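You operate a simulated robot arm through the tools that you are given. There is no shell and no other tool. Be economical: measure what you need, move in short steps, check, and stop when the job is done.

The job below is to be done with a simulated robot arm. You get a single attempt, and the scene is never put back.

## Task
Couple the two trolleys, bolt the tow bar, then take both brakes off.

It is judged by the outcome, as a careful person would: the job done as asked, and still so three seconds after it is handed in. It fails if anything else is knocked over, pushed out of place, dropped, spilled or broken.

## Robot
A 7-joint arm with a fingered hand, fixed in place. Base frame: the origin is at the foot of the arm, x ahead of it, y to its left, z up. Readings come in mm, degrees, newtons and seconds.
With the tool pointing down near the work surface it reaches from about 100 to 720 mm from the base axis. Its first joint turns from -166.0 to 166.0 degrees. Payload 4.9 kg.
The tool frame sits at the grasp point between the pads (the TCP): z along the fingers, y along the line on which they close. The tips reach 32 mm beyond it. Largest opening 192 mm; the body of the gripper starts 89 mm behind the TCP. The gripper is a hand of 3 fingers: y runs from the thumb to the fingers, the wrist lies at [0, 0, -267] in the tool frame, and closing takes about 1.5 s.
Orientation is told as [roll, pitch, yaw] about the base's x, y, z axes, in that order, counted from this pose: with the fingers straight down and closing along the base's y, the tool's x points along the base's -x, its y along +y and its z along -z.

## Interface
- The arm moves only by the tool play_rows. Its argument "targets" is a list of rows, each an object (a shift or turn left out is 0, a gripper value left out holds the last) with "hand": the gripper command, from -1 (shut) to 1 (fully open), values between in proportion; "offset": the shift along the tool's x, y, z in units of 100 mm (1.0 is 100 mm), a list of three; "rotation": the turn, a rotation vector about the tool's x, y, z in units of 90 degrees (1.0 is 90 degrees), a list of three. In form: [{"hand": hand, "offset": [dx, dy, dz], "rotation": [rx, ry, rz]}, ...]. A call has 1 to 10 rows; each row is the pose to reach, as a shift and turn from the pose commanded when the call began, along the tool's axes at that moment. A call with a number of a shift or a turn outside -1 to 1 is refused whole. A row lasts 0.2 s, in which the tool goes at most 50 mm and 8.6 degrees; a call with a longer step from one row to the next is refused whole, and so is a gripper value outside its range. Where a pose cannot be reached the arm comes as near as it can. A force on the tool above 80 N (or 10 N above the force at the start of the call, whichever is more), or a blocked arm, ends the call early, and 0.2 s more pass. The fingers move at their own pace (about 153 mm/s each) and stop on an object; they squeeze with about 29 N. The grip force told is the motor's: it shows also when the fingers shut on nothing. Time passes only in rows, and 0.2 s behind the last, so rows that repeat a pose let the fingers close. The reply holds the time, the measured pose of the TCP, the force on the tool along the base axes, the opening and the grip force, in the units named above and with some noise, with the torque about the TCP (base axes, N m) and any sound that the robot's microphone picked up, and new pictures: "show" is both (left out), scene, wrist or none.
- Cameras (640 x 400 px; columns grow to the right, rows downward): "scene" is fixed at [220.2, -649.4, 1314]; the picture's right is [0.88, -0.47, 0.00], its down [-0.30, -0.56, -0.77] and it looks along [0.36, 0.68, -0.64] (base axes); focal length 360 px, centre (320, 200). "wrist" rides on the gripper at [80, -46, -113] in the tool frame; the picture's right is [0.50, 0.87, 0.00], its down [-0.67, 0.39, -0.63] and it looks along [-0.55, 0.32, 0.78] (tool axes); focal length 226 px, centre (320, 200). There is no depth. A picture from a camera that has moved, and an enlarged one, comes with that camera's place and axes in the base frame and with its lens.
- preshape(shape): the hand has 3 fingers and takes this shape, open, in about a second: jaw (thumb against the fingers, like two jaws); tri (thumb and two fingers); tip (a fingertip pinch); poke (one finger out to press); point (the index stretched); flat (the hand flat); cup (the hand cupped); fist (a fist). The gripper value then closes the fingers along that shape, each until it touches; the sizes above hold for jaw. It gives what a move gives, with no picture.
- zoom(camera, box): a new picture of the part [left, top, right, bottom] of that camera's present view, enlarged. No time passes.
- close_job(): hands the job in; it is judged then, once.

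Go step by step. Nothing tells you positions but the pictures and the camera data: compare them with the known pose of the tool, close in by small moves and look again before you grip or let go. The budget is 120 turns and 200 pictures, counting those below and the enlarged ones. Unless the task says otherwise, let go and move clear before handing in, and close with one line.

The tools are called after "Request:" as name(argument=value, ...) on one line, values as JSON. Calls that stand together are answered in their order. play_rows: Moves the arm, as the interface text tells. Its arguments: {"type":"object","properties":{"targets":{"type":"array","items":{"type":"object","properties":{"hand":{"type":"number"},"offset":{"type":"array","items":{"type":"number"}},"rotation":{"type":"array","items":{"type":"number"}}}}},"show":{"type":"string","enum":["both","scene","wrist","none"]}},"required":["targets"]} The other tools are called the same way: preshape (shape) gives the hand a shape; zoom (camera, box) takes an enlarged picture of a part of a camera's view; close_job () hands the job in.

At the start:

```text
clock: 0.0
eef_pos: [425.7, 27.9, 917.5]
tool_rot: [0.0, 0.0, 0.0]
contact_force: [0.8, 0.1, -0.1]
torque: [0.02, 0.02, 0.01]
finger_gap: 191.9
gripper_force: 0.1
shape: jaw
```

scene: 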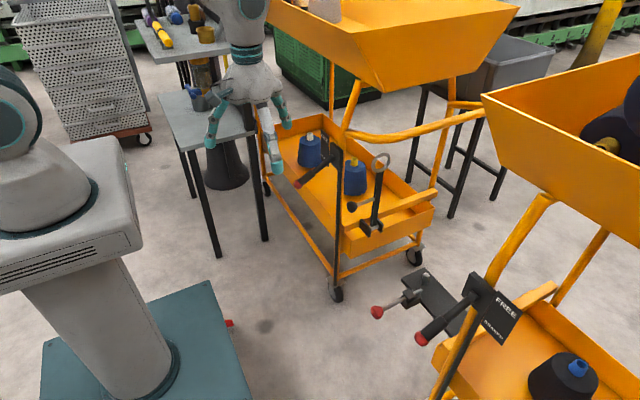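
wrist: 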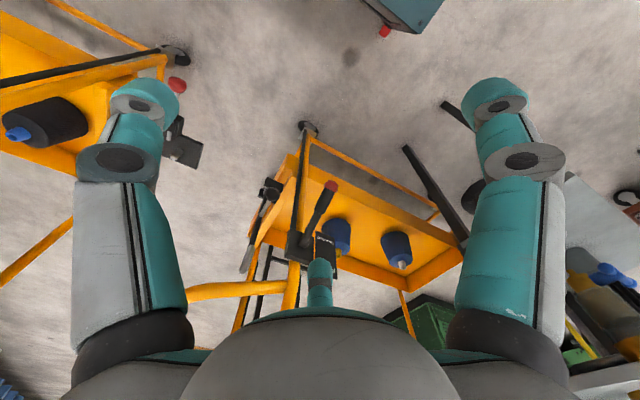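

I see two orange trolleys, one ahead-left and one at the right, each with a brake lever (red knob), and a tow bar or coupler between them. I'll zoom in to understand the mechanism.

Request:
zoom(camera="scene", box=[340, 230, 540, 355])

Request:
zoom(camera="scene", box=[280, 130, 440, 250])

Request:
zoom(camera="wrist", box=[220, 100, 480, 280])

```text
3.20 times, centred on (440, 292) of scene
camera zoom: at [220.2, -649.4, 1314.0], right [0.88, -0.47, 0.0], down [-0.3, -0.56, -0.77], along [0.36, 0.68, -0.64], focal length 1151 px, centre (-64, -96)
```

zoom: 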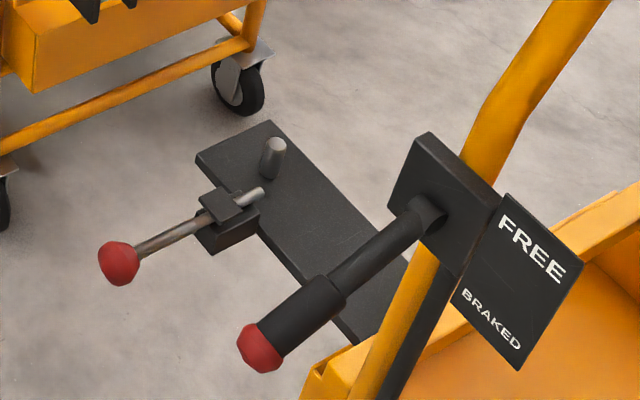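

```text
3.33 times, centred on (360, 190) of scene
camera zoom: at [220.2, -649.4, 1314.0], right [0.88, -0.47, 0.0], down [-0.3, -0.56, -0.77], along [0.36, 0.68, -0.64], focal length 1199 px, centre (187, 233)
```

zoom: 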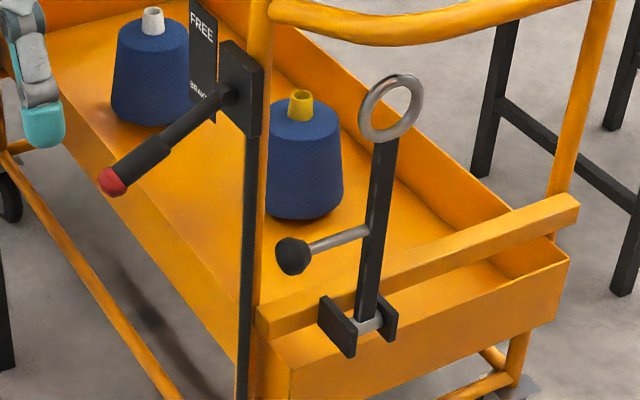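

```text
2.22 times, centred on (350, 190) of wrist
camera zoom: at [345.7, -16.9, 1029.5], right [-0.5, 0.87, 0.0], down [0.67, 0.39, 0.63], along [0.55, 0.32, -0.78], focal length 502 px, centre (253, 222)
```

zoom: 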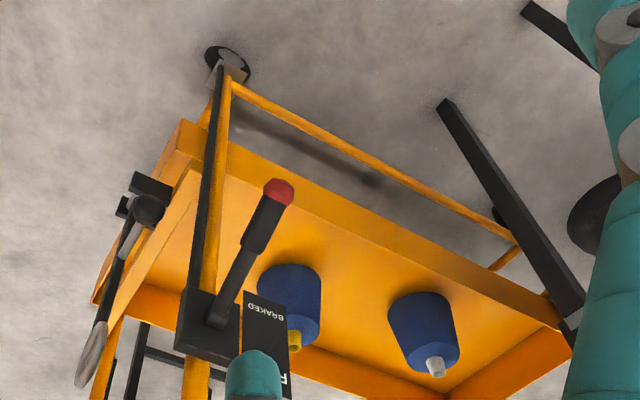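

The tow bar stands upright on the left trolley, with its black side knob near (706,56,578), its hinge near (811,67,428) and its ring near (799,55,716). The bolt knob is near (611,-234,470), and the lever knobs are near (560,135,665) and (559,-420,665). All of them face -x, so I'll turn the tool to point along +x.

Request:
play_rows(targets=[{"offset": [0.04, -0.08, 0.1], "rotation": [0, -0.095, 0]}, {"offset": [0.08, -0.16, 0.2], "rotation": [0, -0.19, 0]}, {"offset": [0.12, -0.24, 0.3], "rotation": [0, -0.285, 0]}, {"offset": [0.16, -0.32, 0.4], "rotation": [0, -0.38, 0]}, {"offset": [0.2, -0.4, 0.5], "rotation": [0, -0.475, 0]}, {"offset": [0.24, -0.48, 0.6], "rotation": [0, -0.57, 0]}, {"offset": [0.28, -0.56, 0.7], "rotation": [0, -0.665, 0]}, {"offset": [0.32, -0.64, 0.8], "rotation": [0, -0.76, 0]}, {"offset": [0.36, -0.72, 0.9], "rotation": [0, -0.855, 0]}, {"offset": [0.4, -0.8, 1.0], "rotation": [0, -0.95, 0]}])

```text
clock: 1.9
eef_pos: [473.4, 74.4, 896.5]
tool_rot: [7.5, -65.5, 13.0]
contact_force: [-0.4, -0.6, 1.2]
torque: [0.03, 0.03, 0.01]
finger_gap: 192.1
gripper_force: 0.1
shape: jaw
out of reach, approached as far as the arm can: row 6, 7, 9
stopped in row 9: the arm was blocked; the commanded pose is now the measured one
camera wrist: at [360.1, -12.3, 867.4], right [-0.49, 0.77, -0.41], down [-0.4, 0.22, 0.89], along [0.77, 0.6, 0.2], focal length 226 px, centre (320, 200)
```

scene: 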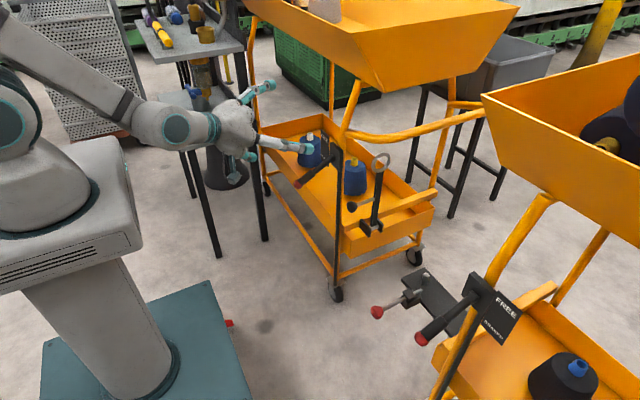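
wrist: 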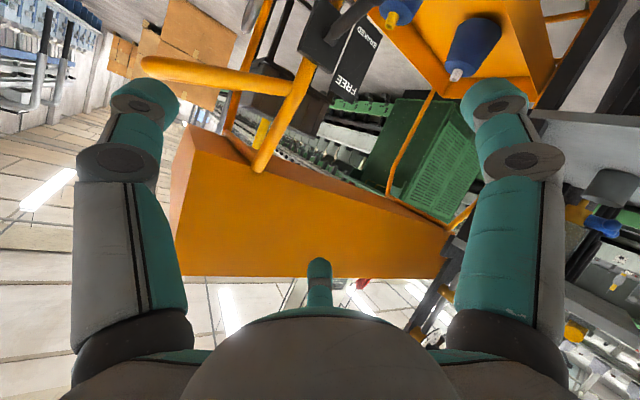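

The arm was too close in to reach horizontal, because the wrist would have to sit too near the base. I'll straighten the yaw and move lower and forward.

Request:
play_rows(targets=[{"offset": [0.12, -0.2, 0.04], "rotation": [0.042, 0.011, 0.014]}, {"offset": [0.23, -0.4, 0.08], "rotation": [0.084, 0.022, 0.028]}, {"offset": [0.35, -0.6, 0.12], "rotation": [0.126, 0.034, 0.042]}, {"offset": [0.46, -0.8, 0.16], "rotation": [0.168, 0.045, 0.056]}, {"offset": [0.58, -1.0, 0.19], "rotation": [0.21, 0.056, 0.07]}])

```text
clock: 3.1
eef_pos: [498.4, -19.1, 828.9]
tool_rot: [0.2, -60.0, -0.1]
contact_force: [0.8, 0.5, 0.4]
torque: [0.01, 0.04, 0.03]
finger_gap: 192.0
gripper_force: 0.0
shape: jaw
camera wrist: at [361.3, -64.1, 816.5], right [-0.25, 0.87, -0.43], down [-0.21, 0.39, 0.9], along [0.95, 0.32, 0.09], focal length 226 px, centre (320, 200)
```

scene: 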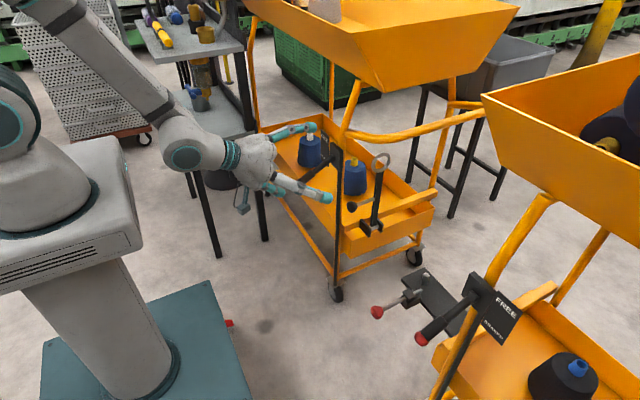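
wrist: 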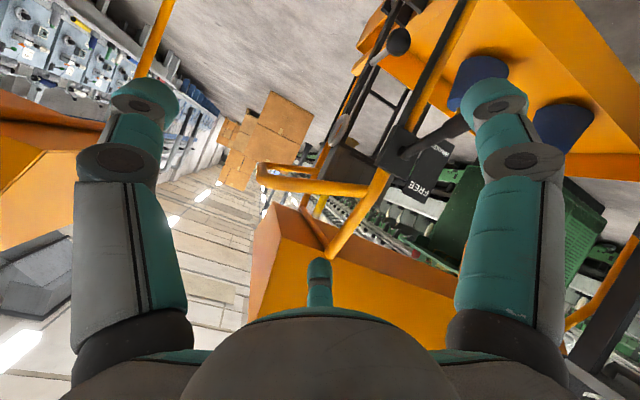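

Orientation control is good now. Next I'll pitch closer to horizontal, descend, and partly close the fingers, then roll the hand so it closes vertically. That makes it narrow sideways, between the levers.

Request:
play_rows(targets=[{"hand": -0.2, "offset": [0.22, -0.07, 0.21], "rotation": [0, -0.07, 0]}, {"offset": [0.44, -0.14, 0.42], "rotation": [0, -0.15, 0]}, {"offset": [0.66, -0.21, 0.635], "rotation": [0, -0.222, 0]}], show="none")

Request:
play_rows(targets=[{"rotation": [0, 0, -0.095]}, {"rotation": [0, 0, -0.19]}, {"rotation": [0, 0, -0.285]}, {"rotation": [0, 0, -0.38]}, {"rotation": [0, 0, -0.475]}, {"rotation": [0, 0, -0.57]}, {"rotation": [0, 0, -0.665]}, {"rotation": [0, 0, -0.76]}, {"rotation": [0, 0, -0.855]}, {"rotation": [0, 0, -0.95]}])

```text
clock: 3.9
eef_pos: [528.1, -40.3, 752.3]
tool_rot: [1.7, -81.3, -1.7]
contact_force: [-4.5, -0.6, -6.8]
torque: [0.03, -0.76, 0.03]
finger_gap: 77.0
gripper_force: 0.0
shape: jaw
```

```text
clock: 6.1
eef_pos: [531.7, -37.7, 747.6]
tool_rot: [-80.1, -6.8, 88.9]
contact_force: [0.2, 0.6, 1.3]
torque: [0.01, 0.1, -0.03]
finger_gap: 76.9
gripper_force: 0.1
shape: jaw
out of reach, approached as far as the arm can: row 10
camera wrist: at [427.9, -121.9, 803.0], right [-0.16, -0.39, -0.91], down [-0.67, 0.71, -0.19], along [0.72, 0.58, -0.38], focal length 226 px, centre (320, 200)
```

scene: 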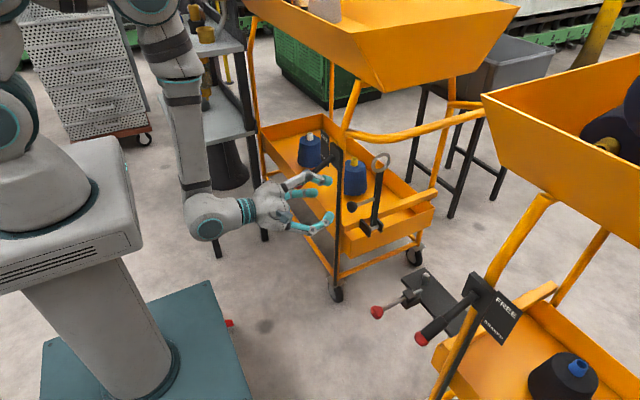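
wrist: 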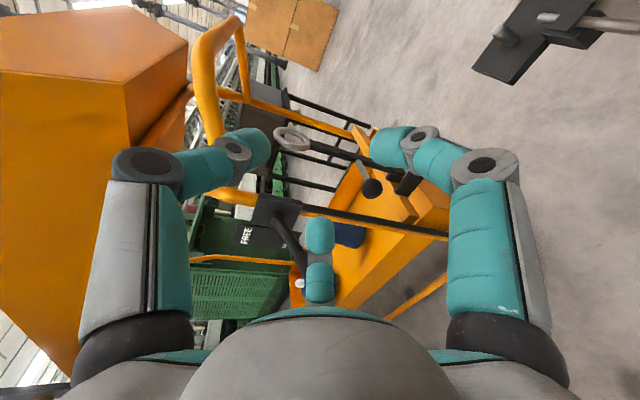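

The hand is rolled and the knob agrees at about (706,54,580). I'll yaw about 12° and come down to a pre-grasp position in front of the tow bar knob.

Request:
play_rows(targets=[{"offset": [-0.07, 0.25, 0.14], "rotation": [-0.005, -0.043, -0.008]}, {"offset": [-0.14, 0.5, 0.28], "rotation": [-0.01, -0.086, -0.016]}, {"offset": [-0.2, 0.76, 0.42], "rotation": [-0.016, -0.13, -0.023]}], show="none")

Request:
play_rows(targets=[{"offset": [-0.07, 0.25, 0.2]}, {"offset": [-0.14, 0.5, 0.4]}, {"offset": [-0.21, 0.73, 0.59]}])

```text
clock: 7.1
eef_pos: [544.8, 15.7, 741.8]
tool_rot: [-82.3, -6.9, 97.2]
contact_force: [0.5, 0.0, 0.6]
torque: [-0.01, -0.01, 0.01]
finger_gap: 76.9
gripper_force: 0.1
shape: jaw
out of reach, approached as far as the arm can: row 1, 2, 3
stopped in row 3: the arm was blocked; the commanded pose is now the measured one
```

```text
clock: 7.9
eef_pos: [589.4, 51.1, 664.7]
tool_rot: [-82.4, -6.7, 97.1]
contact_force: [-0.1, -0.5, -0.3]
torque: [-0.02, 0.03, 0.03]
finger_gap: 76.7
gripper_force: 0.1
shape: jaw
camera wrist: at [494.6, -46.7, 715.5], right [-0.06, -0.41, -0.91], down [-0.76, 0.61, -0.22], along [0.65, 0.68, -0.35], focal length 226 px, centre (320, 200)
```

scene: 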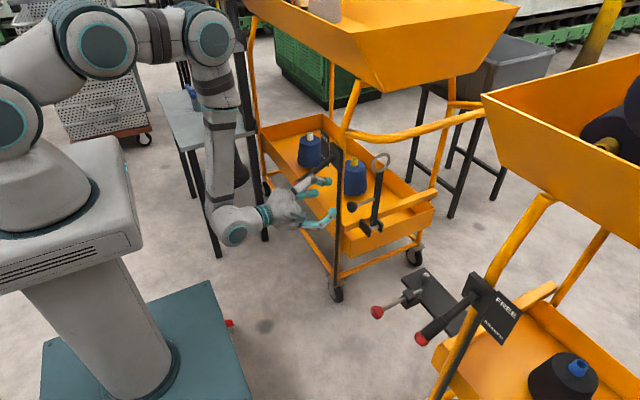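
wrist: 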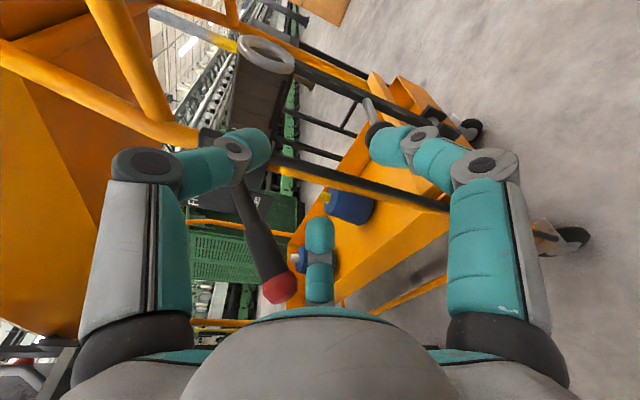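

The thumb side is above and the lever knob is off the back of the hand. I'll lower to knob height while still short of the knob, then look.

Request:
play_rows(targets=[{"offset": [0.18, 0.35, 0.08]}, {"offset": [0.36, 0.7, 0.17]}, {"offset": [0.36, 0.7, 0.17]}])

Request:
zoom(camera="scene", box=[160, 0, 440, 260])

```text
clock: 8.7
eef_pos: [599.8, 25.8, 589.7]
tool_rot: [-82.5, -7.0, 97.1]
contact_force: [-0.4, 0.2, 0.5]
torque: [0.03, 0.0, 0.01]
finger_gap: 76.7
gripper_force: 0.1
shape: jaw
camera wrist: at [505.4, -72.1, 639.7], right [-0.06, -0.4, -0.91], down [-0.76, 0.61, -0.22], along [0.65, 0.68, -0.34], focal length 226 px, centre (320, 200)
```

scene: 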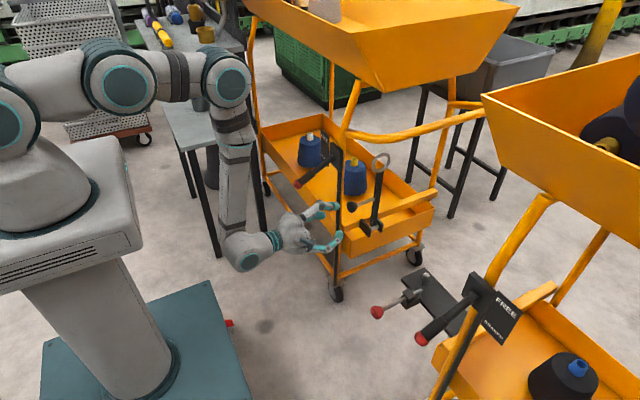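
wrist: 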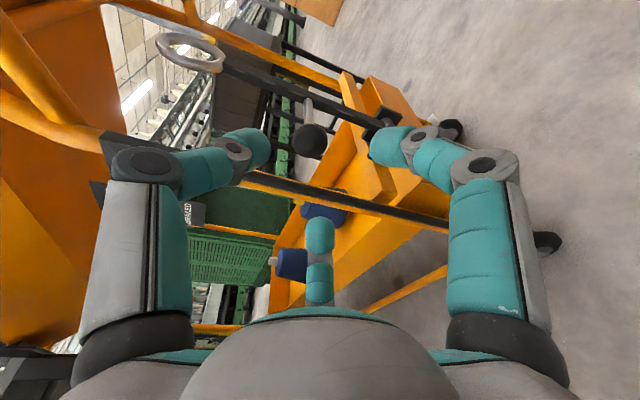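

```text
1.54 times, centred on (300, 130) of scene
camera zoom: at [220.2, -649.4, 1314.0], right [0.88, -0.47, 0.0], down [-0.3, -0.56, -0.77], along [0.36, 0.68, -0.64], focal length 553 px, centre (351, 308)
```

zoom: 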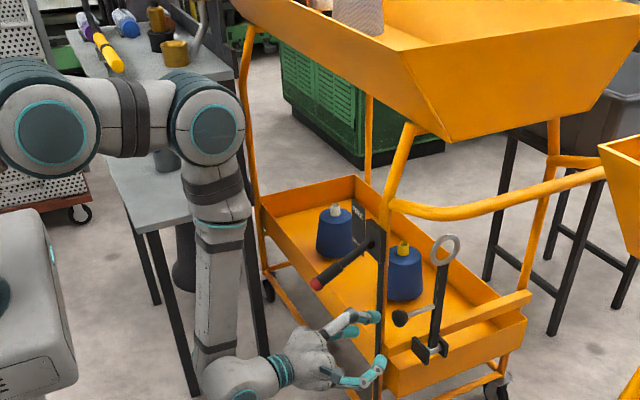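

The knob is confirmed at (706,54,584). Before moving in I'll check where the third finger sits.

Request:
zoom(camera="wrist", box=[200, 80, 480, 320])

Request:
zoom(camera="scene", box=[220, 150, 400, 270])

```text
1.67 times, centred on (340, 200) of wrist
camera zoom: at [505.4, -72.1, 639.7], right [-0.06, -0.4, -0.91], down [-0.76, 0.61, -0.22], along [0.65, 0.68, -0.34], focal length 377 px, centre (287, 200)
```

zoom: 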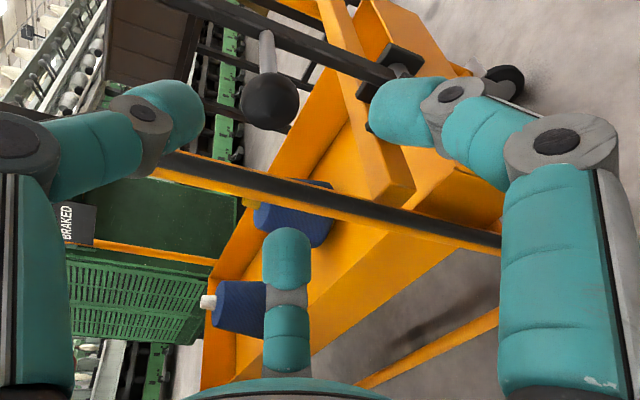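

```text
3.33 times, centred on (310, 210) of scene
camera zoom: at [220.2, -649.4, 1314.0], right [0.88, -0.47, 0.0], down [-0.3, -0.56, -0.77], along [0.36, 0.68, -0.64], focal length 1199 px, centre (353, 167)
```

zoom: 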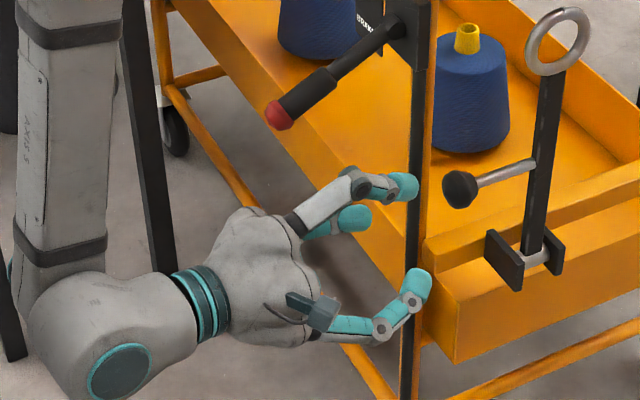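

The hand is a three-digit type, with the thumb above and two fingers below at either side. The trolley post is close on the +y side, so I'll narrow the opening, add yaw, roll the hand a little, then recheck.

Request:
play_rows(targets=[{"hand": -0.45, "rotation": [0, -0.055, -0.07]}, {"rotation": [0, -0.11, -0.14]}, {"rotation": [0, -0.11, -0.22]}, {"rotation": [0, -0.11, -0.22]}])

```text
clock: 9.7
eef_pos: [600.4, 26.8, 589.9]
tool_rot: [-82.3, -7.0, 97.2]
contact_force: [-0.3, -0.5, 0.1]
torque: [0.01, 0.01, -0.04]
finger_gap: 53.4
gripper_force: 0.1
shape: jaw
out of reach, approached as far as the arm can: row 1, 2, 3, 4
camera wrist: at [505.2, -72.0, 639.9], right [-0.06, -0.4, -0.91], down [-0.76, 0.61, -0.22], along [0.65, 0.68, -0.35], focal length 226 px, centre (320, 200)
```

scene: 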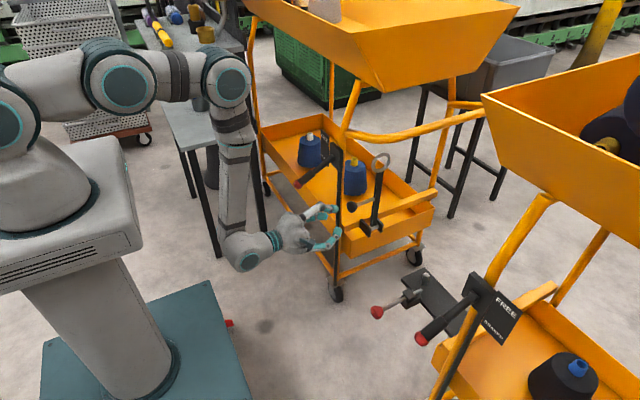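
wrist: 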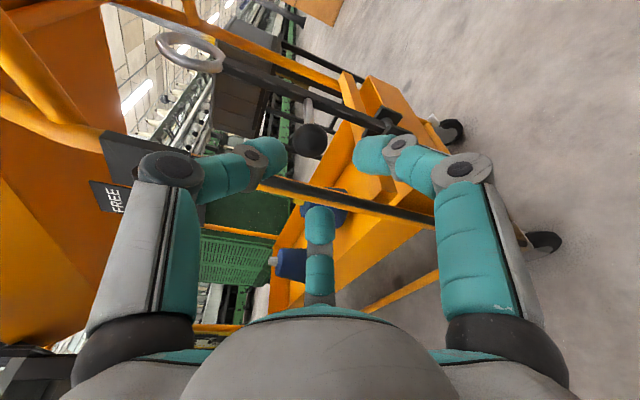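

The wrist is at a joint limit, so I'll go back to the unrolled hand. With the thumb on the -y side and the fingers on +y, it is also slimmer toward the post.

Request:
play_rows(targets=[{"offset": [0, 0, -0.05], "rotation": [0, 0, 0.09]}, {"offset": [0, 0, -0.1], "rotation": [0, 0, 0.18]}, {"offset": [0, 0, -0.15], "rotation": [0, 0, 0.27]}, {"offset": [0, 0, -0.2], "rotation": [0, 0, 0.36]}, {"offset": [0, 0, -0.25], "rotation": [0, 0, 0.45]}, {"offset": [0, 0, -0.25], "rotation": [0, 0, 0.54]}, {"offset": [0, 0, -0.25], "rotation": [0, 0, 0.63]}, {"offset": [0, 0, -0.25], "rotation": [0, 0, 0.72]}, {"offset": [0, 0, -0.25], "rotation": [0, 0, 0.81]}, {"offset": [0, 0, -0.25], "rotation": [0, 0, 0.9]}])

```text
clock: 11.9
eef_pos: [576.1, 21.7, 593.1]
tool_rot: [-13.4, -82.3, 21.6]
contact_force: [-0.4, 0.4, 0.6]
torque: [0.0, -0.02, 0.02]
finger_gap: 52.9
gripper_force: 0.1
shape: jaw
camera wrist: at [461.5, -42.1, 530.7], right [-0.19, 0.83, -0.52], down [-0.59, 0.33, 0.74], along [0.78, 0.45, 0.43], focal length 226 px, centre (320, 200)
```

scene: 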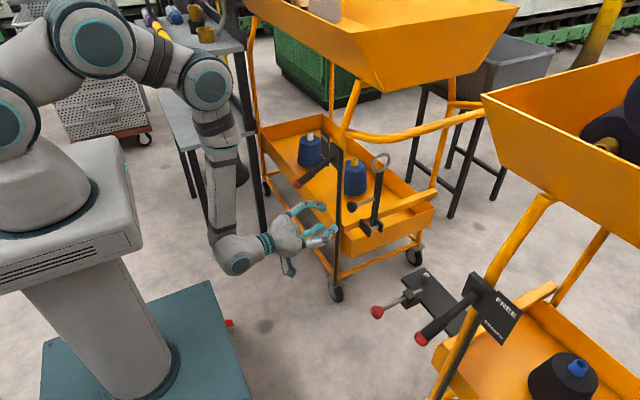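
wrist: 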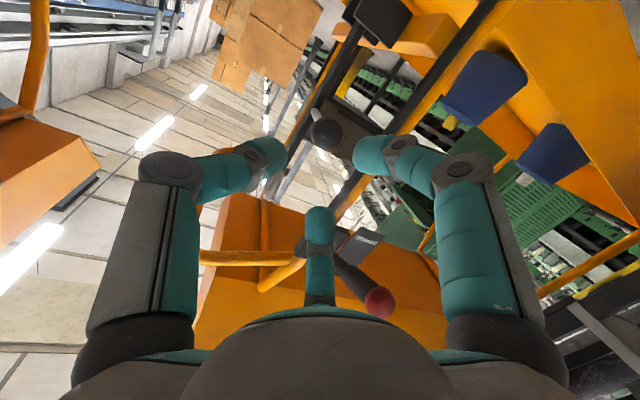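

This orientation (about 8° yaw and slightly down) is clear of the limits, and the knob reads (706,53,582). I'll advance toward it.

Request:
play_rows(targets=[{"offset": [-0.01, 0.05, 0.3]}, {"offset": [-0.02, 0.1, 0.6]}, {"offset": [-0.03, 0.12, 0.8]}, {"offset": [-0.03, 0.12, 0.8]}])

Request:
zoom(camera="scene", box=[250, 150, 430, 270])

```text
clock: 12.9
eef_pos: [653.4, 46.9, 585.2]
tool_rot: [-14.4, -82.2, 22.7]
contact_force: [-0.5, 0.0, 0.6]
torque: [-0.02, -0.02, -0.02]
finger_gap: 53.2
gripper_force: 0.0
shape: jaw
camera wrist: at [538.9, -19.7, 523.0], right [-0.19, 0.83, -0.52], down [-0.59, 0.33, 0.73], along [0.78, 0.45, 0.43], focal length 226 px, centre (320, 200)
```

scene: 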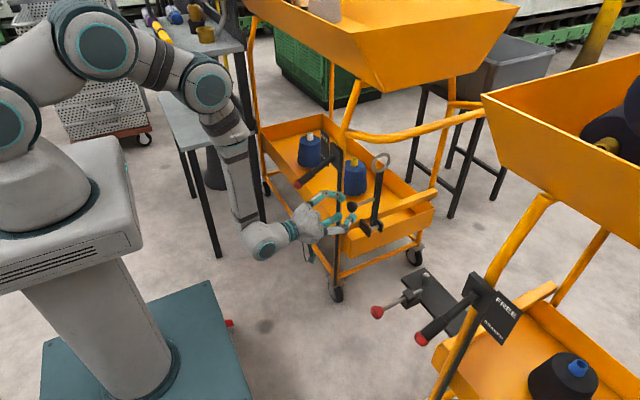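
wrist: 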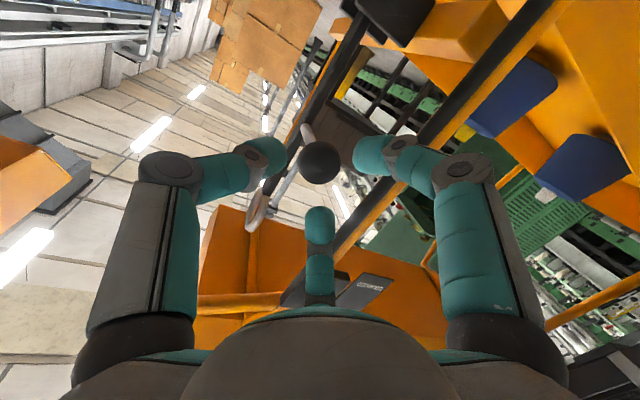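

```text
3.33 times, centred on (340, 210) of scene
camera zoom: at [220.2, -649.4, 1314.0], right [0.88, -0.47, 0.0], down [-0.3, -0.56, -0.77], along [0.36, 0.68, -0.64], focal length 1199 px, centre (253, 167)
```

zoom: 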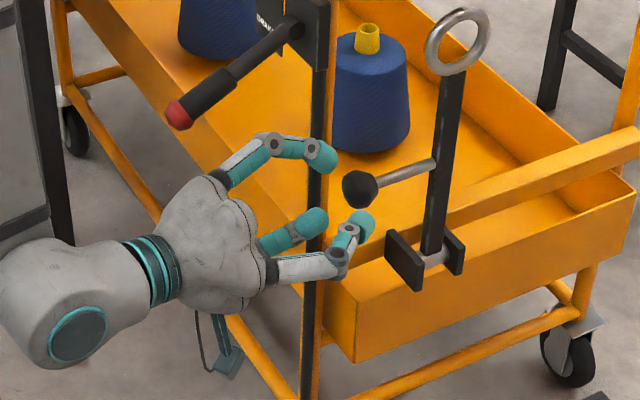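

The knob sits between the digits. I'll advance 40 mm and close.

Request:
play_rows(targets=[{"offset": [-0.01, 0.01, 0.2]}, {"offset": [-0.02, 0.01, 0.42]}, {"offset": [-0.02, 0.01, 0.42]}])

```text
clock: 13.7
eef_pos: [694.6, 52.5, 581.8]
tool_rot: [-14.5, -82.2, 22.7]
contact_force: [0.1, 0.0, 1.1]
torque: [-0.01, 0.02, 0.0]
finger_gap: 53.2
gripper_force: 0.2
shape: jaw
camera wrist: at [580.6, -12.3, 519.6], right [-0.19, 0.83, -0.52], down [-0.59, 0.33, 0.73], along [0.78, 0.45, 0.43], focal length 226 px, centre (320, 200)
```

scene: 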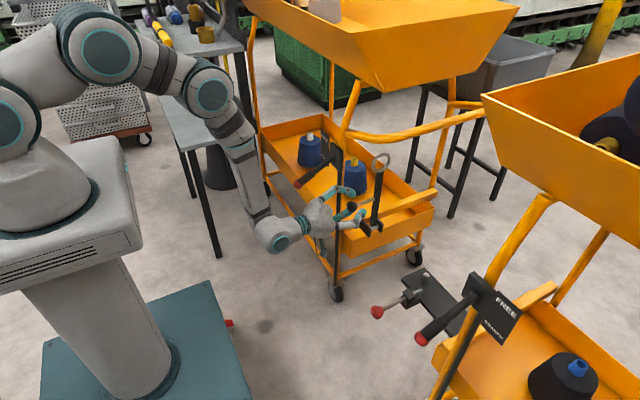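
wrist: 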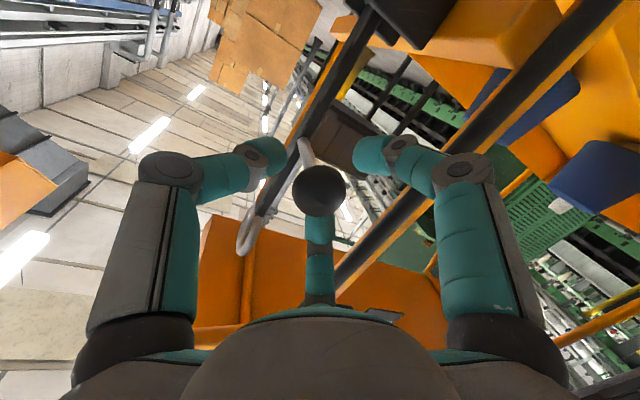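

The knob is centred in the grasp, so I'll close.

Request:
play_rows(targets=[{"hand": -0.7}, {"hand": -0.85}, {"hand": -1}, {"hand": -1}, {"hand": -1}])

Request:
zoom(camera="scene", box=[270, 150, 430, 250])

```text
clock: 14.9
eef_pos: [695.6, 53.1, 582.6]
tool_rot: [-14.6, -82.3, 22.7]
contact_force: [12.0, -0.4, -0.7]
torque: [0.03, 0.06, 0.04]
finger_gap: 29.6
gripper_force: 29.4
shape: jaw
camera wrist: at [581.2, -12.2, 520.0], right [-0.19, 0.83, -0.52], down [-0.59, 0.33, 0.73], along [0.78, 0.45, 0.43], focal length 226 px, centre (320, 200)
```

scene: 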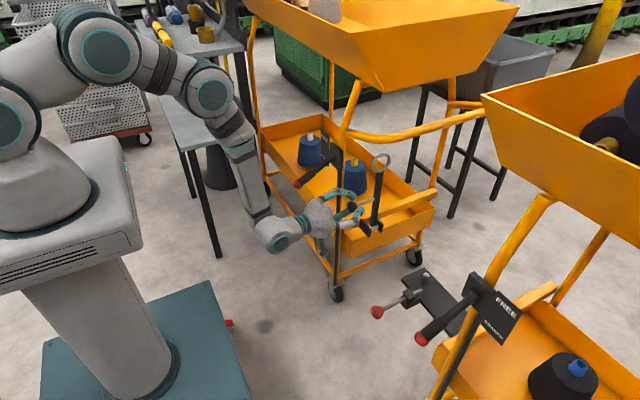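
wrist: 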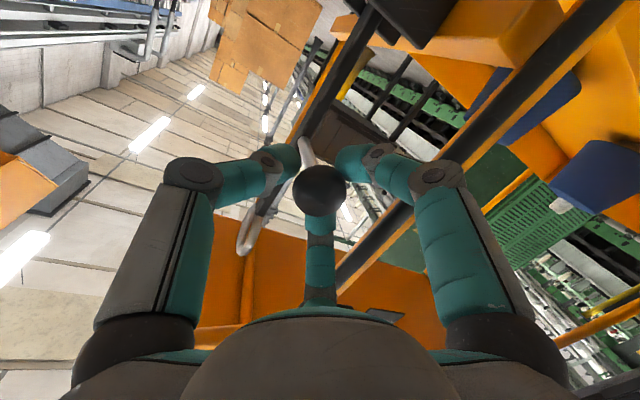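

```text
4.00 times, centred on (350, 200) of scene
camera zoom: at [220.2, -649.4, 1314.0], right [0.88, -0.47, 0.0], down [-0.3, -0.56, -0.77], along [0.36, 0.68, -0.64], focal length 1438 px, centre (200, 200)
```

zoom: 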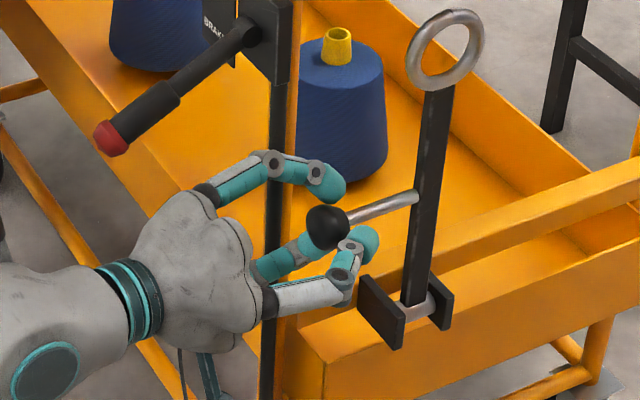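

The knob is gripped. I'll begin swinging the bar toward -y along an arc of about 140 mm around the hinge near (y 58, z 442), watching the force.

Request:
play_rows(targets=[{"offset": [0.01, -0.13, -0.015]}, {"offset": [0.03, -0.26, -0.03]}, {"offset": [0.07, -0.4, -0.045]}, {"offset": [0.155, -0.53, -0.06]}, {"offset": [0.155, -0.53, -0.06]}])

Request:
zoom(camera="scene", box=[270, 150, 430, 250])

```text
clock: 16.1
eef_pos: [696.0, -1.8, 569.5]
tool_rot: [-14.6, -82.4, 22.8]
contact_force: [11.4, 3.6, -0.4]
torque: [0.46, -0.25, 0.12]
finger_gap: 28.6
gripper_force: 28.9
shape: jaw
camera wrist: at [581.1, -66.4, 506.9], right [-0.19, 0.83, -0.52], down [-0.59, 0.33, 0.73], along [0.78, 0.45, 0.43], focal length 226 px, centre (320, 200)
```

scene: 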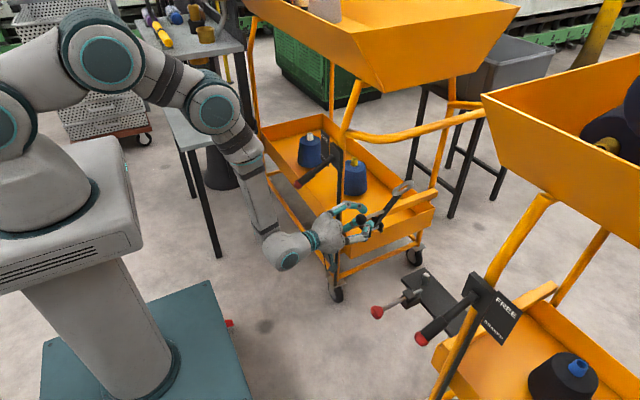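
wrist: 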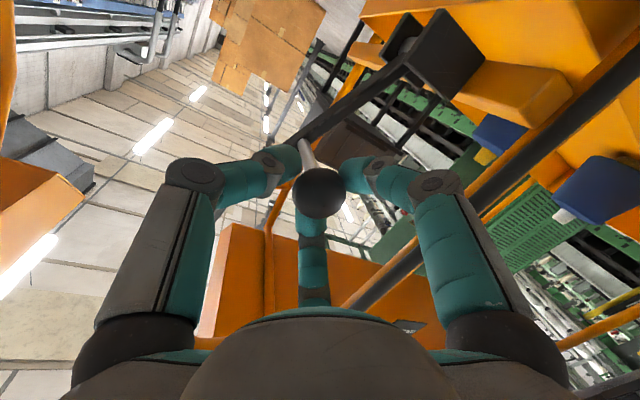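

```text
4.00 times, centred on (350, 200) of scene
camera zoom: at [220.2, -649.4, 1314.0], right [0.88, -0.47, 0.0], down [-0.3, -0.56, -0.77], along [0.36, 0.68, -0.64], focal length 1438 px, centre (200, 200)
```

zoom: 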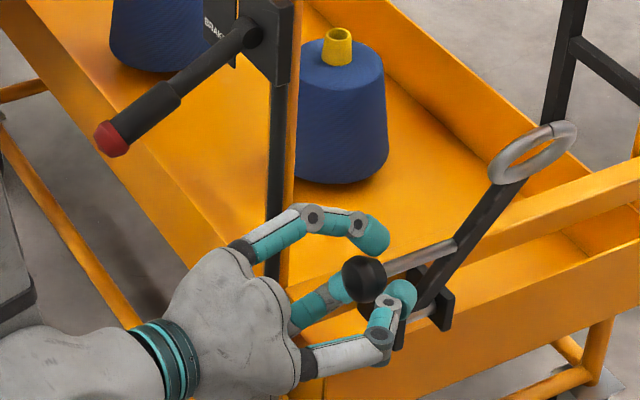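

The arc fits. I'll continue to about 65°.

Request:
play_rows(targets=[{"offset": [0.06, -0.1, -0.005]}, {"offset": [0.134, -0.194, -0.012]}, {"offset": [0.21, -0.29, -0.015]}, {"offset": [0.302, -0.377, -0.017]}, {"offset": [0.4, -0.455, -0.016]}, {"offset": [0.498, -0.529, -0.015]}, {"offset": [0.6, -0.59, -0.01]}, {"offset": [0.707, -0.642, -0.005]}, {"offset": [0.707, -0.642, -0.005]}])

Request:
zoom(camera="scene", box=[310, 170, 470, 300])

```text
clock: 18.1
eef_pos: [696.9, -70.2, 501.3]
tool_rot: [-15.1, -82.4, 23.3]
contact_force: [34.9, -3.0, 0.1]
torque: [0.37, 0.06, 0.0]
finger_gap: 25.9
gripper_force: 28.8
shape: jaw
camera wrist: at [582.6, -134.0, 439.6], right [-0.19, 0.83, -0.53], down [-0.59, 0.33, 0.73], along [0.78, 0.45, 0.43], focal length 226 px, centre (320, 200)
```

scene: 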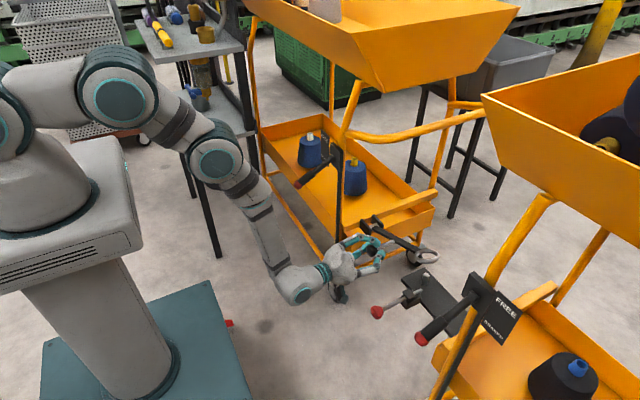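
wrist: 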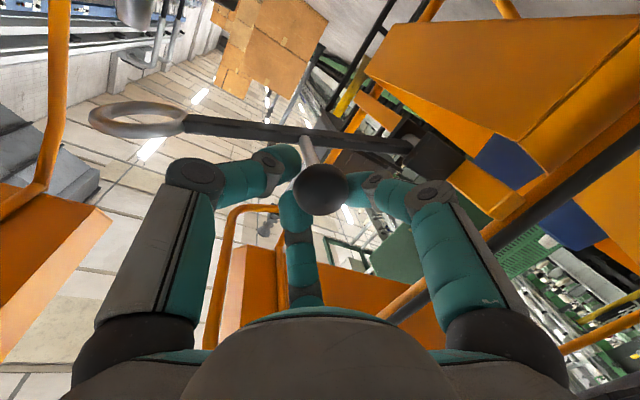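

```text
3.08 times, centred on (390, 235) of scene
camera zoom: at [220.2, -649.4, 1314.0], right [0.88, -0.47, 0.0], down [-0.3, -0.56, -0.77], along [0.36, 0.68, -0.64], focal length 1106 px, centre (105, 92)
```

zoom: 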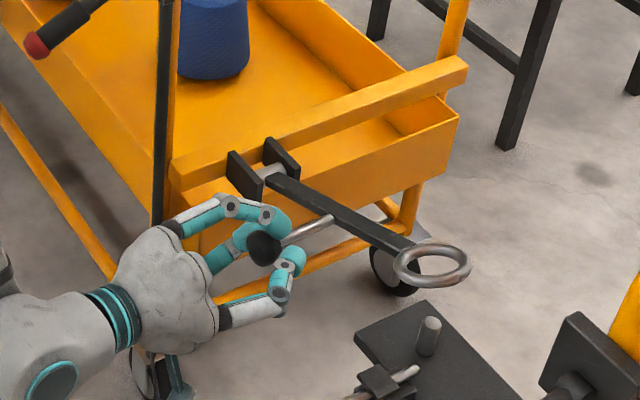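

The ring is coming down right over the pin. I'll lower further to about 85° with a slight forward relief, then look.

Request:
play_rows(targets=[{"offset": [0.08, -0.025, 0.03]}, {"offset": [0.16, -0.05, 0.04]}, {"offset": [0.228, -0.066, 0.05]}, {"offset": [0.31, -0.08, 0.065]}, {"offset": [0.39, -0.09, 0.08]}, {"offset": [0.39, -0.09, 0.08]}])

Request:
zoom(camera="scene", box=[320, 190, 480, 320])

```text
clock: 19.5
eef_pos: [698.8, -78.8, 462.9]
tool_rot: [-14.5, -82.2, 22.8]
contact_force: [26.1, -0.4, 0.2]
torque: [0.14, 0.16, 0.18]
finger_gap: 23.2
gripper_force: 29.2
shape: jaw
camera wrist: at [584.4, -143.6, 399.1], right [-0.19, 0.83, -0.52], down [-0.59, 0.33, 0.73], along [0.78, 0.45, 0.43], focal length 226 px, centre (320, 200)
```

scene: 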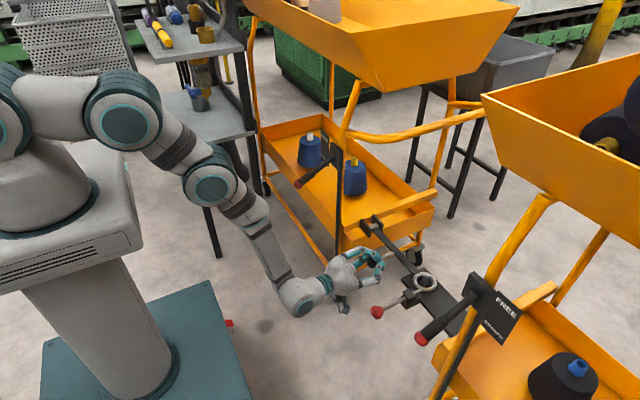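
wrist: 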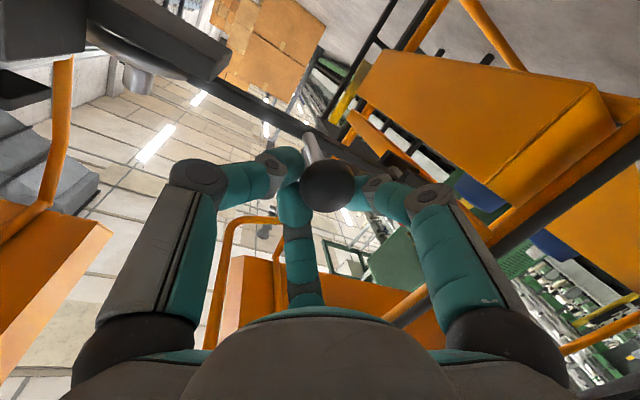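

```text
3.08 times, centred on (400, 255) of scene
camera zoom: at [220.2, -649.4, 1314.0], right [0.88, -0.47, 0.0], down [-0.3, -0.56, -0.77], along [0.36, 0.68, -0.64], focal length 1106 px, centre (74, 31)
```

zoom: 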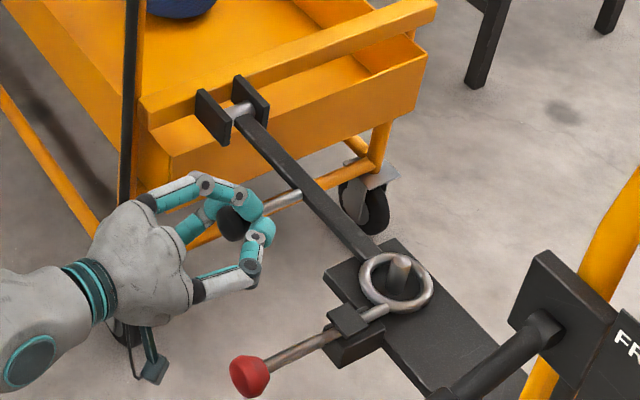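

The ring encircles the pin from above. I'll lower in small steps and watch the vertical force.

Request:
play_rows(targets=[{"offset": [0.04, -0.005, 0.0]}, {"offset": [0.08, -0.01, 0.005]}, {"offset": [0.12, -0.01, 0.01]}, {"offset": [0.12, -0.01, 0.01]}], show="none")

Request:
zoom(camera="scene", box=[360, 230, 480, 320])

```text
clock: 20.5
eef_pos: [701.8, -80.8, 456.0]
tool_rot: [-17.3, -83.1, 25.4]
contact_force: [-5.6, 2.2, 43.7]
torque: [-0.45, -0.76, 0.19]
finger_gap: 26.0
gripper_force: 29.0
shape: jaw
```

```text
4.44 times, centred on (420, 275) of scene
camera zoom: at [220.2, -649.4, 1314.0], right [0.88, -0.47, 0.0], down [-0.3, -0.56, -0.77], along [0.36, 0.68, -0.64], focal length 1598 px, centre (-124, -133)
```

zoom: 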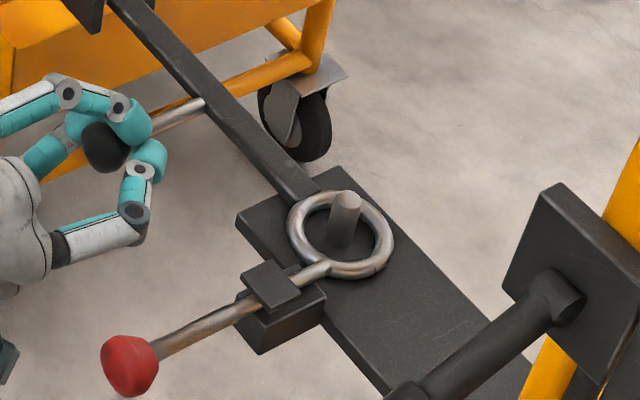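

The ring has touched down on something, with about 44 N upward. I need to see whether it sits flat or on the bolt tip.

Request:
zoom(camera="scene", box=[400, 260, 450, 300])

Request:
zoom(camera="wrist", box=[0, 0, 360, 220])

```text
10.00 times, centred on (425, 280) of scene
camera zoom: at [220.2, -649.4, 1314.0], right [0.88, -0.47, 0.0], down [-0.3, -0.56, -0.77], along [0.36, 0.68, -0.64], focal length 3596 px, centre (-730, -600)
```

zoom: 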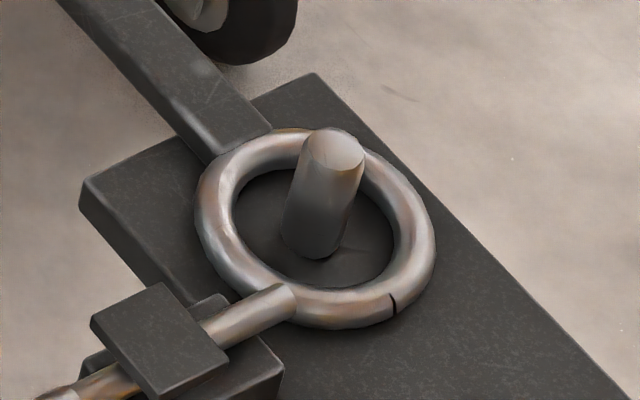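

```text
1.78 times, centred on (180, 110) of wrist
camera zoom: at [588.2, -145.4, 391.8], right [-0.18, 0.83, -0.53], down [-0.6, 0.33, 0.73], along [0.78, 0.45, 0.44], focal length 402 px, centre (569, 360)
```

zoom: 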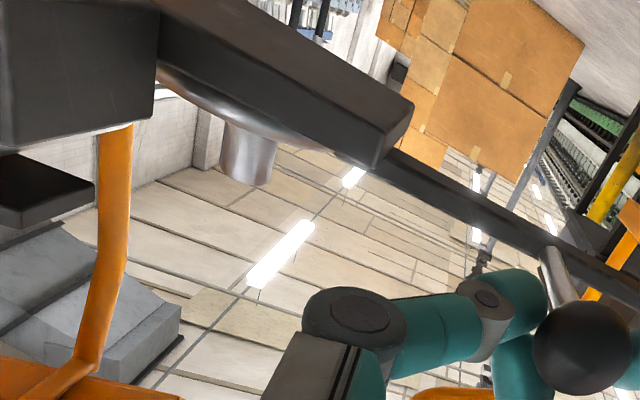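

The ring is seated around the pin and flat on the plate, with the bolt tip above its rim. I'll release the knob and back off.

Request:
play_rows(targets=[{"hand": -0.8, "offset": [-0.04, 0, 0.0]}, {"hand": -0.45, "offset": [-0.04, 0, 0.0]}, {"hand": -0.4, "offset": [-0.04, 0, 0.0]}, {"offset": [-0.04, 0, -0.2]}, {"offset": [-0.04, 0, -0.5]}, {"offset": [-0.04, 0, -0.9]}, {"offset": [-0.04, 0, -0.9]}])

Request:
zoom(camera="scene", box=[320, 210, 480, 340])

```text
clock: 22.1
eef_pos: [611.2, -92.1, 466.1]
tool_rot: [-14.3, -82.2, 22.5]
contact_force: [0.2, -0.4, 0.2]
torque: [-0.01, 0.02, 0.04]
finger_gap: 57.4
gripper_force: 0.1
shape: jaw
camera wrist: at [496.0, -157.3, 403.3], right [-0.19, 0.83, -0.52], down [-0.59, 0.33, 0.73], along [0.78, 0.45, 0.43], focal length 226 px, centre (320, 200)
```

scene: 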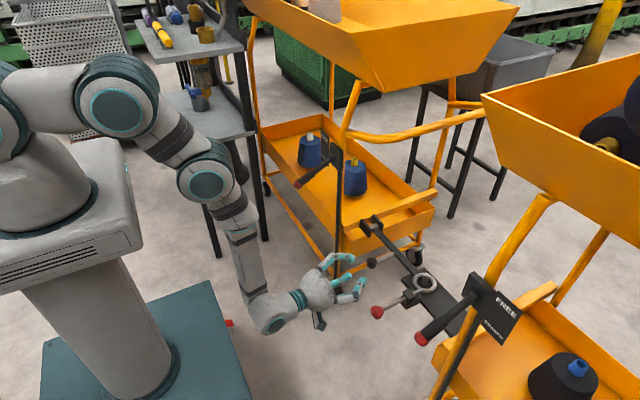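
wrist: 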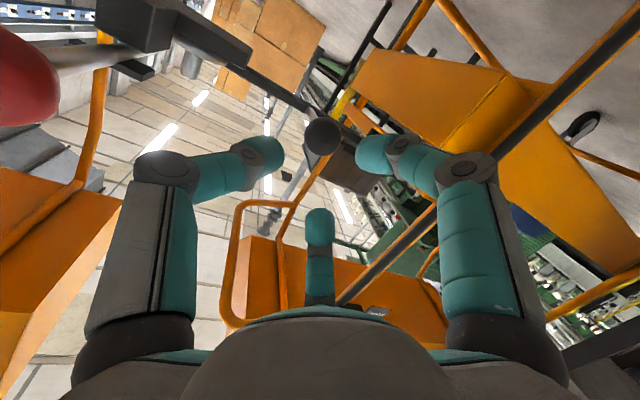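

```text
3.08 times, centred on (400, 275) of scene
camera zoom: at [220.2, -649.4, 1314.0], right [0.88, -0.47, 0.0], down [-0.3, -0.56, -0.77], along [0.36, 0.68, -0.64], focal length 1106 px, centre (74, -31)
```

zoom: 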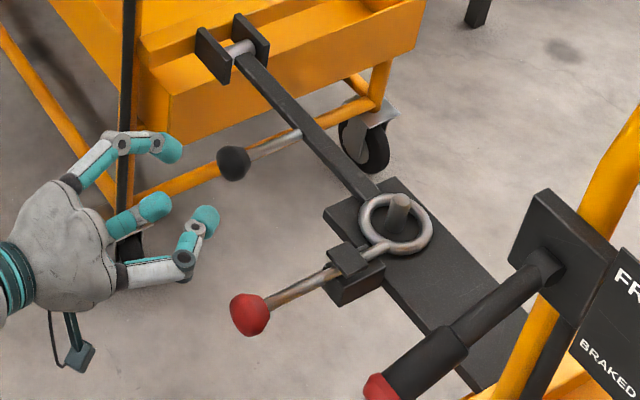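

The tow bar is coupled and the hand is clear. Next is the bolt: I'll move in front of its red knob at about (613,-232,470).

Request:
play_rows(targets=[{"offset": [0.0, -0.1, -0.35]}, {"offset": [0.05, -0.4, -0.66]}, {"offset": [0.05, -0.75, -0.67]}, {"offset": [0.05, -1.0, -0.7]}], show="none")

Request:
play_rows(targets=[{"offset": [0, -0.2, -0.03]}, {"offset": [0, -0.4, -0.05]}, {"offset": [0, -0.4, -0.05]}])

```text
clock: 23.1
eef_pos: [554.2, -201.6, 473.6]
tool_rot: [-14.1, -82.1, 22.3]
contact_force: [-0.8, -0.4, 0.8]
torque: [-0.02, -0.01, -0.03]
finger_gap: 57.4
gripper_force: 0.0
shape: jaw
```

```text
clock: 23.9
eef_pos: [555.7, -240.7, 474.5]
tool_rot: [-14.1, -82.1, 22.4]
contact_force: [0.6, 0.1, -0.6]
torque: [0.01, 0.02, 0.01]
finger_gap: 57.7
gripper_force: 0.0
shape: jaw
camera wrist: at [441.5, -306.0, 411.8], right [-0.19, 0.83, -0.52], down [-0.59, 0.33, 0.74], along [0.78, 0.45, 0.43], focal length 226 px, centre (320, 200)
```

scene: 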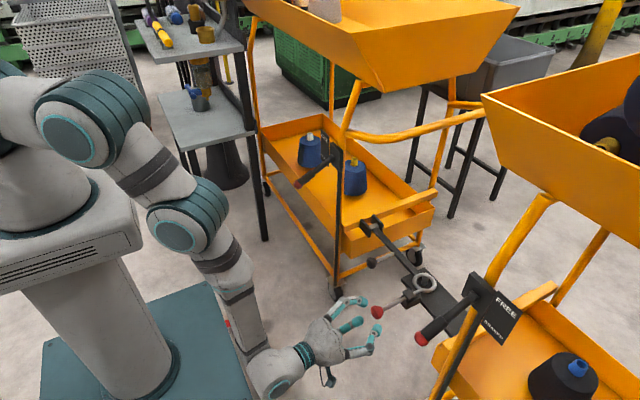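
wrist: 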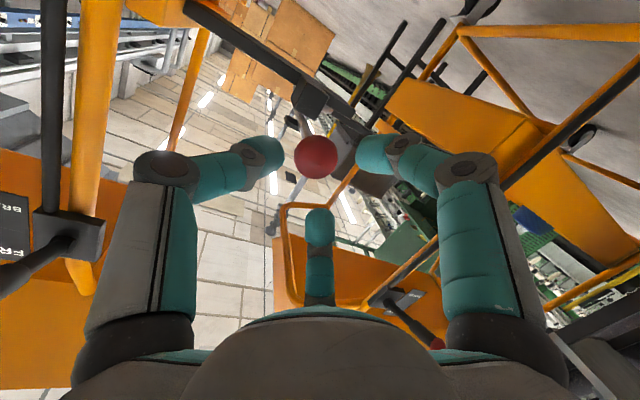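

The red knob is centred in line with the open hand. I'll advance 47 mm and grip it.

Request:
play_rows(targets=[{"offset": [0, 0, 0.24]}, {"offset": [0, 0, 0.47]}, {"offset": [0, 0, 0.47]}, {"hand": -0.7, "offset": [0, 0, 0.47]}, {"hand": -0.85, "offset": [0, 0, 0.47]}, {"hand": -1, "offset": [0, 0, 0.47]}, {"hand": -1, "offset": [0, 0, 0.47]}])

Request:
zoom(camera="scene", box=[320, 230, 480, 360])

```text
clock: 25.5
eef_pos: [603.7, -235.4, 469.1]
tool_rot: [-15.0, -82.3, 23.2]
contact_force: [16.0, 0.9, -0.2]
torque: [0.09, 0.11, 0.15]
finger_gap: 29.3
gripper_force: 28.9
shape: jaw
camera wrist: at [489.3, -300.1, 406.9], right [-0.19, 0.83, -0.53], down [-0.59, 0.33, 0.73], along [0.78, 0.45, 0.43], focal length 226 px, centre (320, 200)
```

scene: 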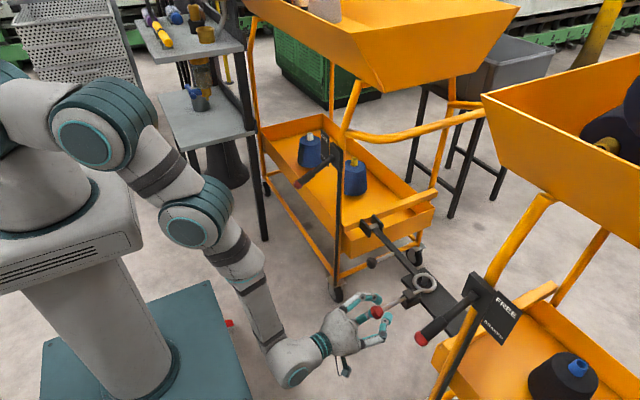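
wrist: 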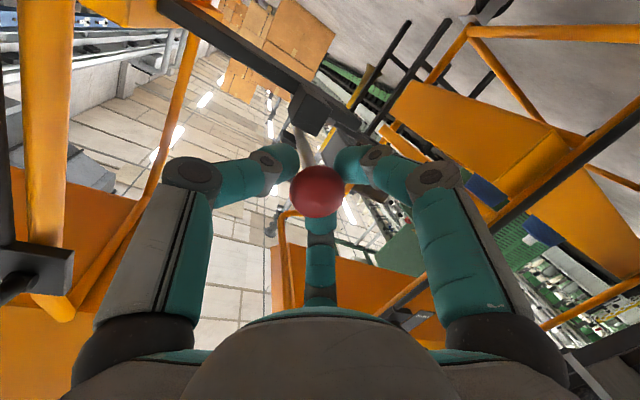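

```text
3.08 times, centred on (400, 295) of scene
camera zoom: at [220.2, -649.4, 1314.0], right [0.88, -0.47, 0.0], down [-0.3, -0.56, -0.77], along [0.36, 0.68, -0.64], focal length 1106 px, centre (74, -92)
```

zoom: 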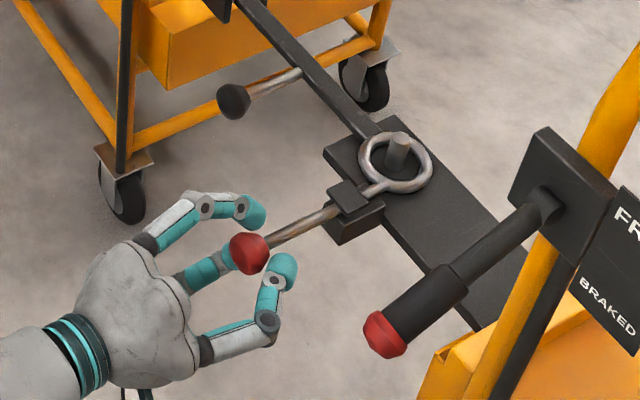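

It is gripped, so I'll push it along +x in small steps.

Request:
play_rows(targets=[{"offset": [-0.01, -0.012, 0.082]}, {"offset": [-0.02, -0.024, 0.164]}, {"offset": [-0.031, -0.036, 0.245]}, {"offset": [-0.031, -0.036, 0.245]}], show="none")

Request:
zoom(camera="scene", box=[360, 250, 460, 330])

```text
clock: 26.5
eef_pos: [628.4, -235.3, 468.3]
tool_rot: [-14.4, -82.3, 22.6]
contact_force: [-1.7, -1.6, 2.6]
torque: [-0.02, 0.06, 0.09]
finger_gap: 29.7
gripper_force: 29.5
shape: jaw
```

```text
5.00 times, centred on (410, 290) of scene
camera zoom: at [220.2, -649.4, 1314.0], right [0.88, -0.47, 0.0], down [-0.3, -0.56, -0.77], along [0.36, 0.68, -0.64], focal length 1798 px, centre (-130, -250)
```

zoom: 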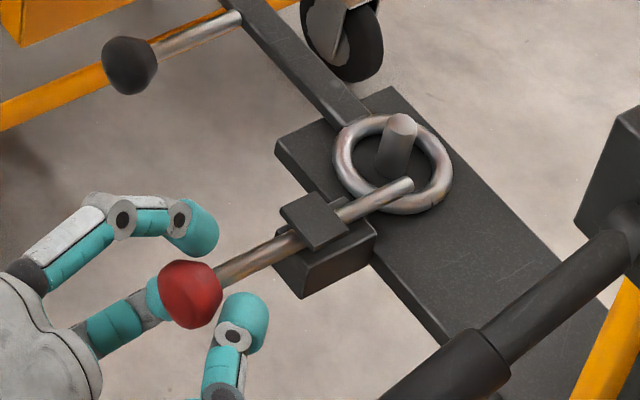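

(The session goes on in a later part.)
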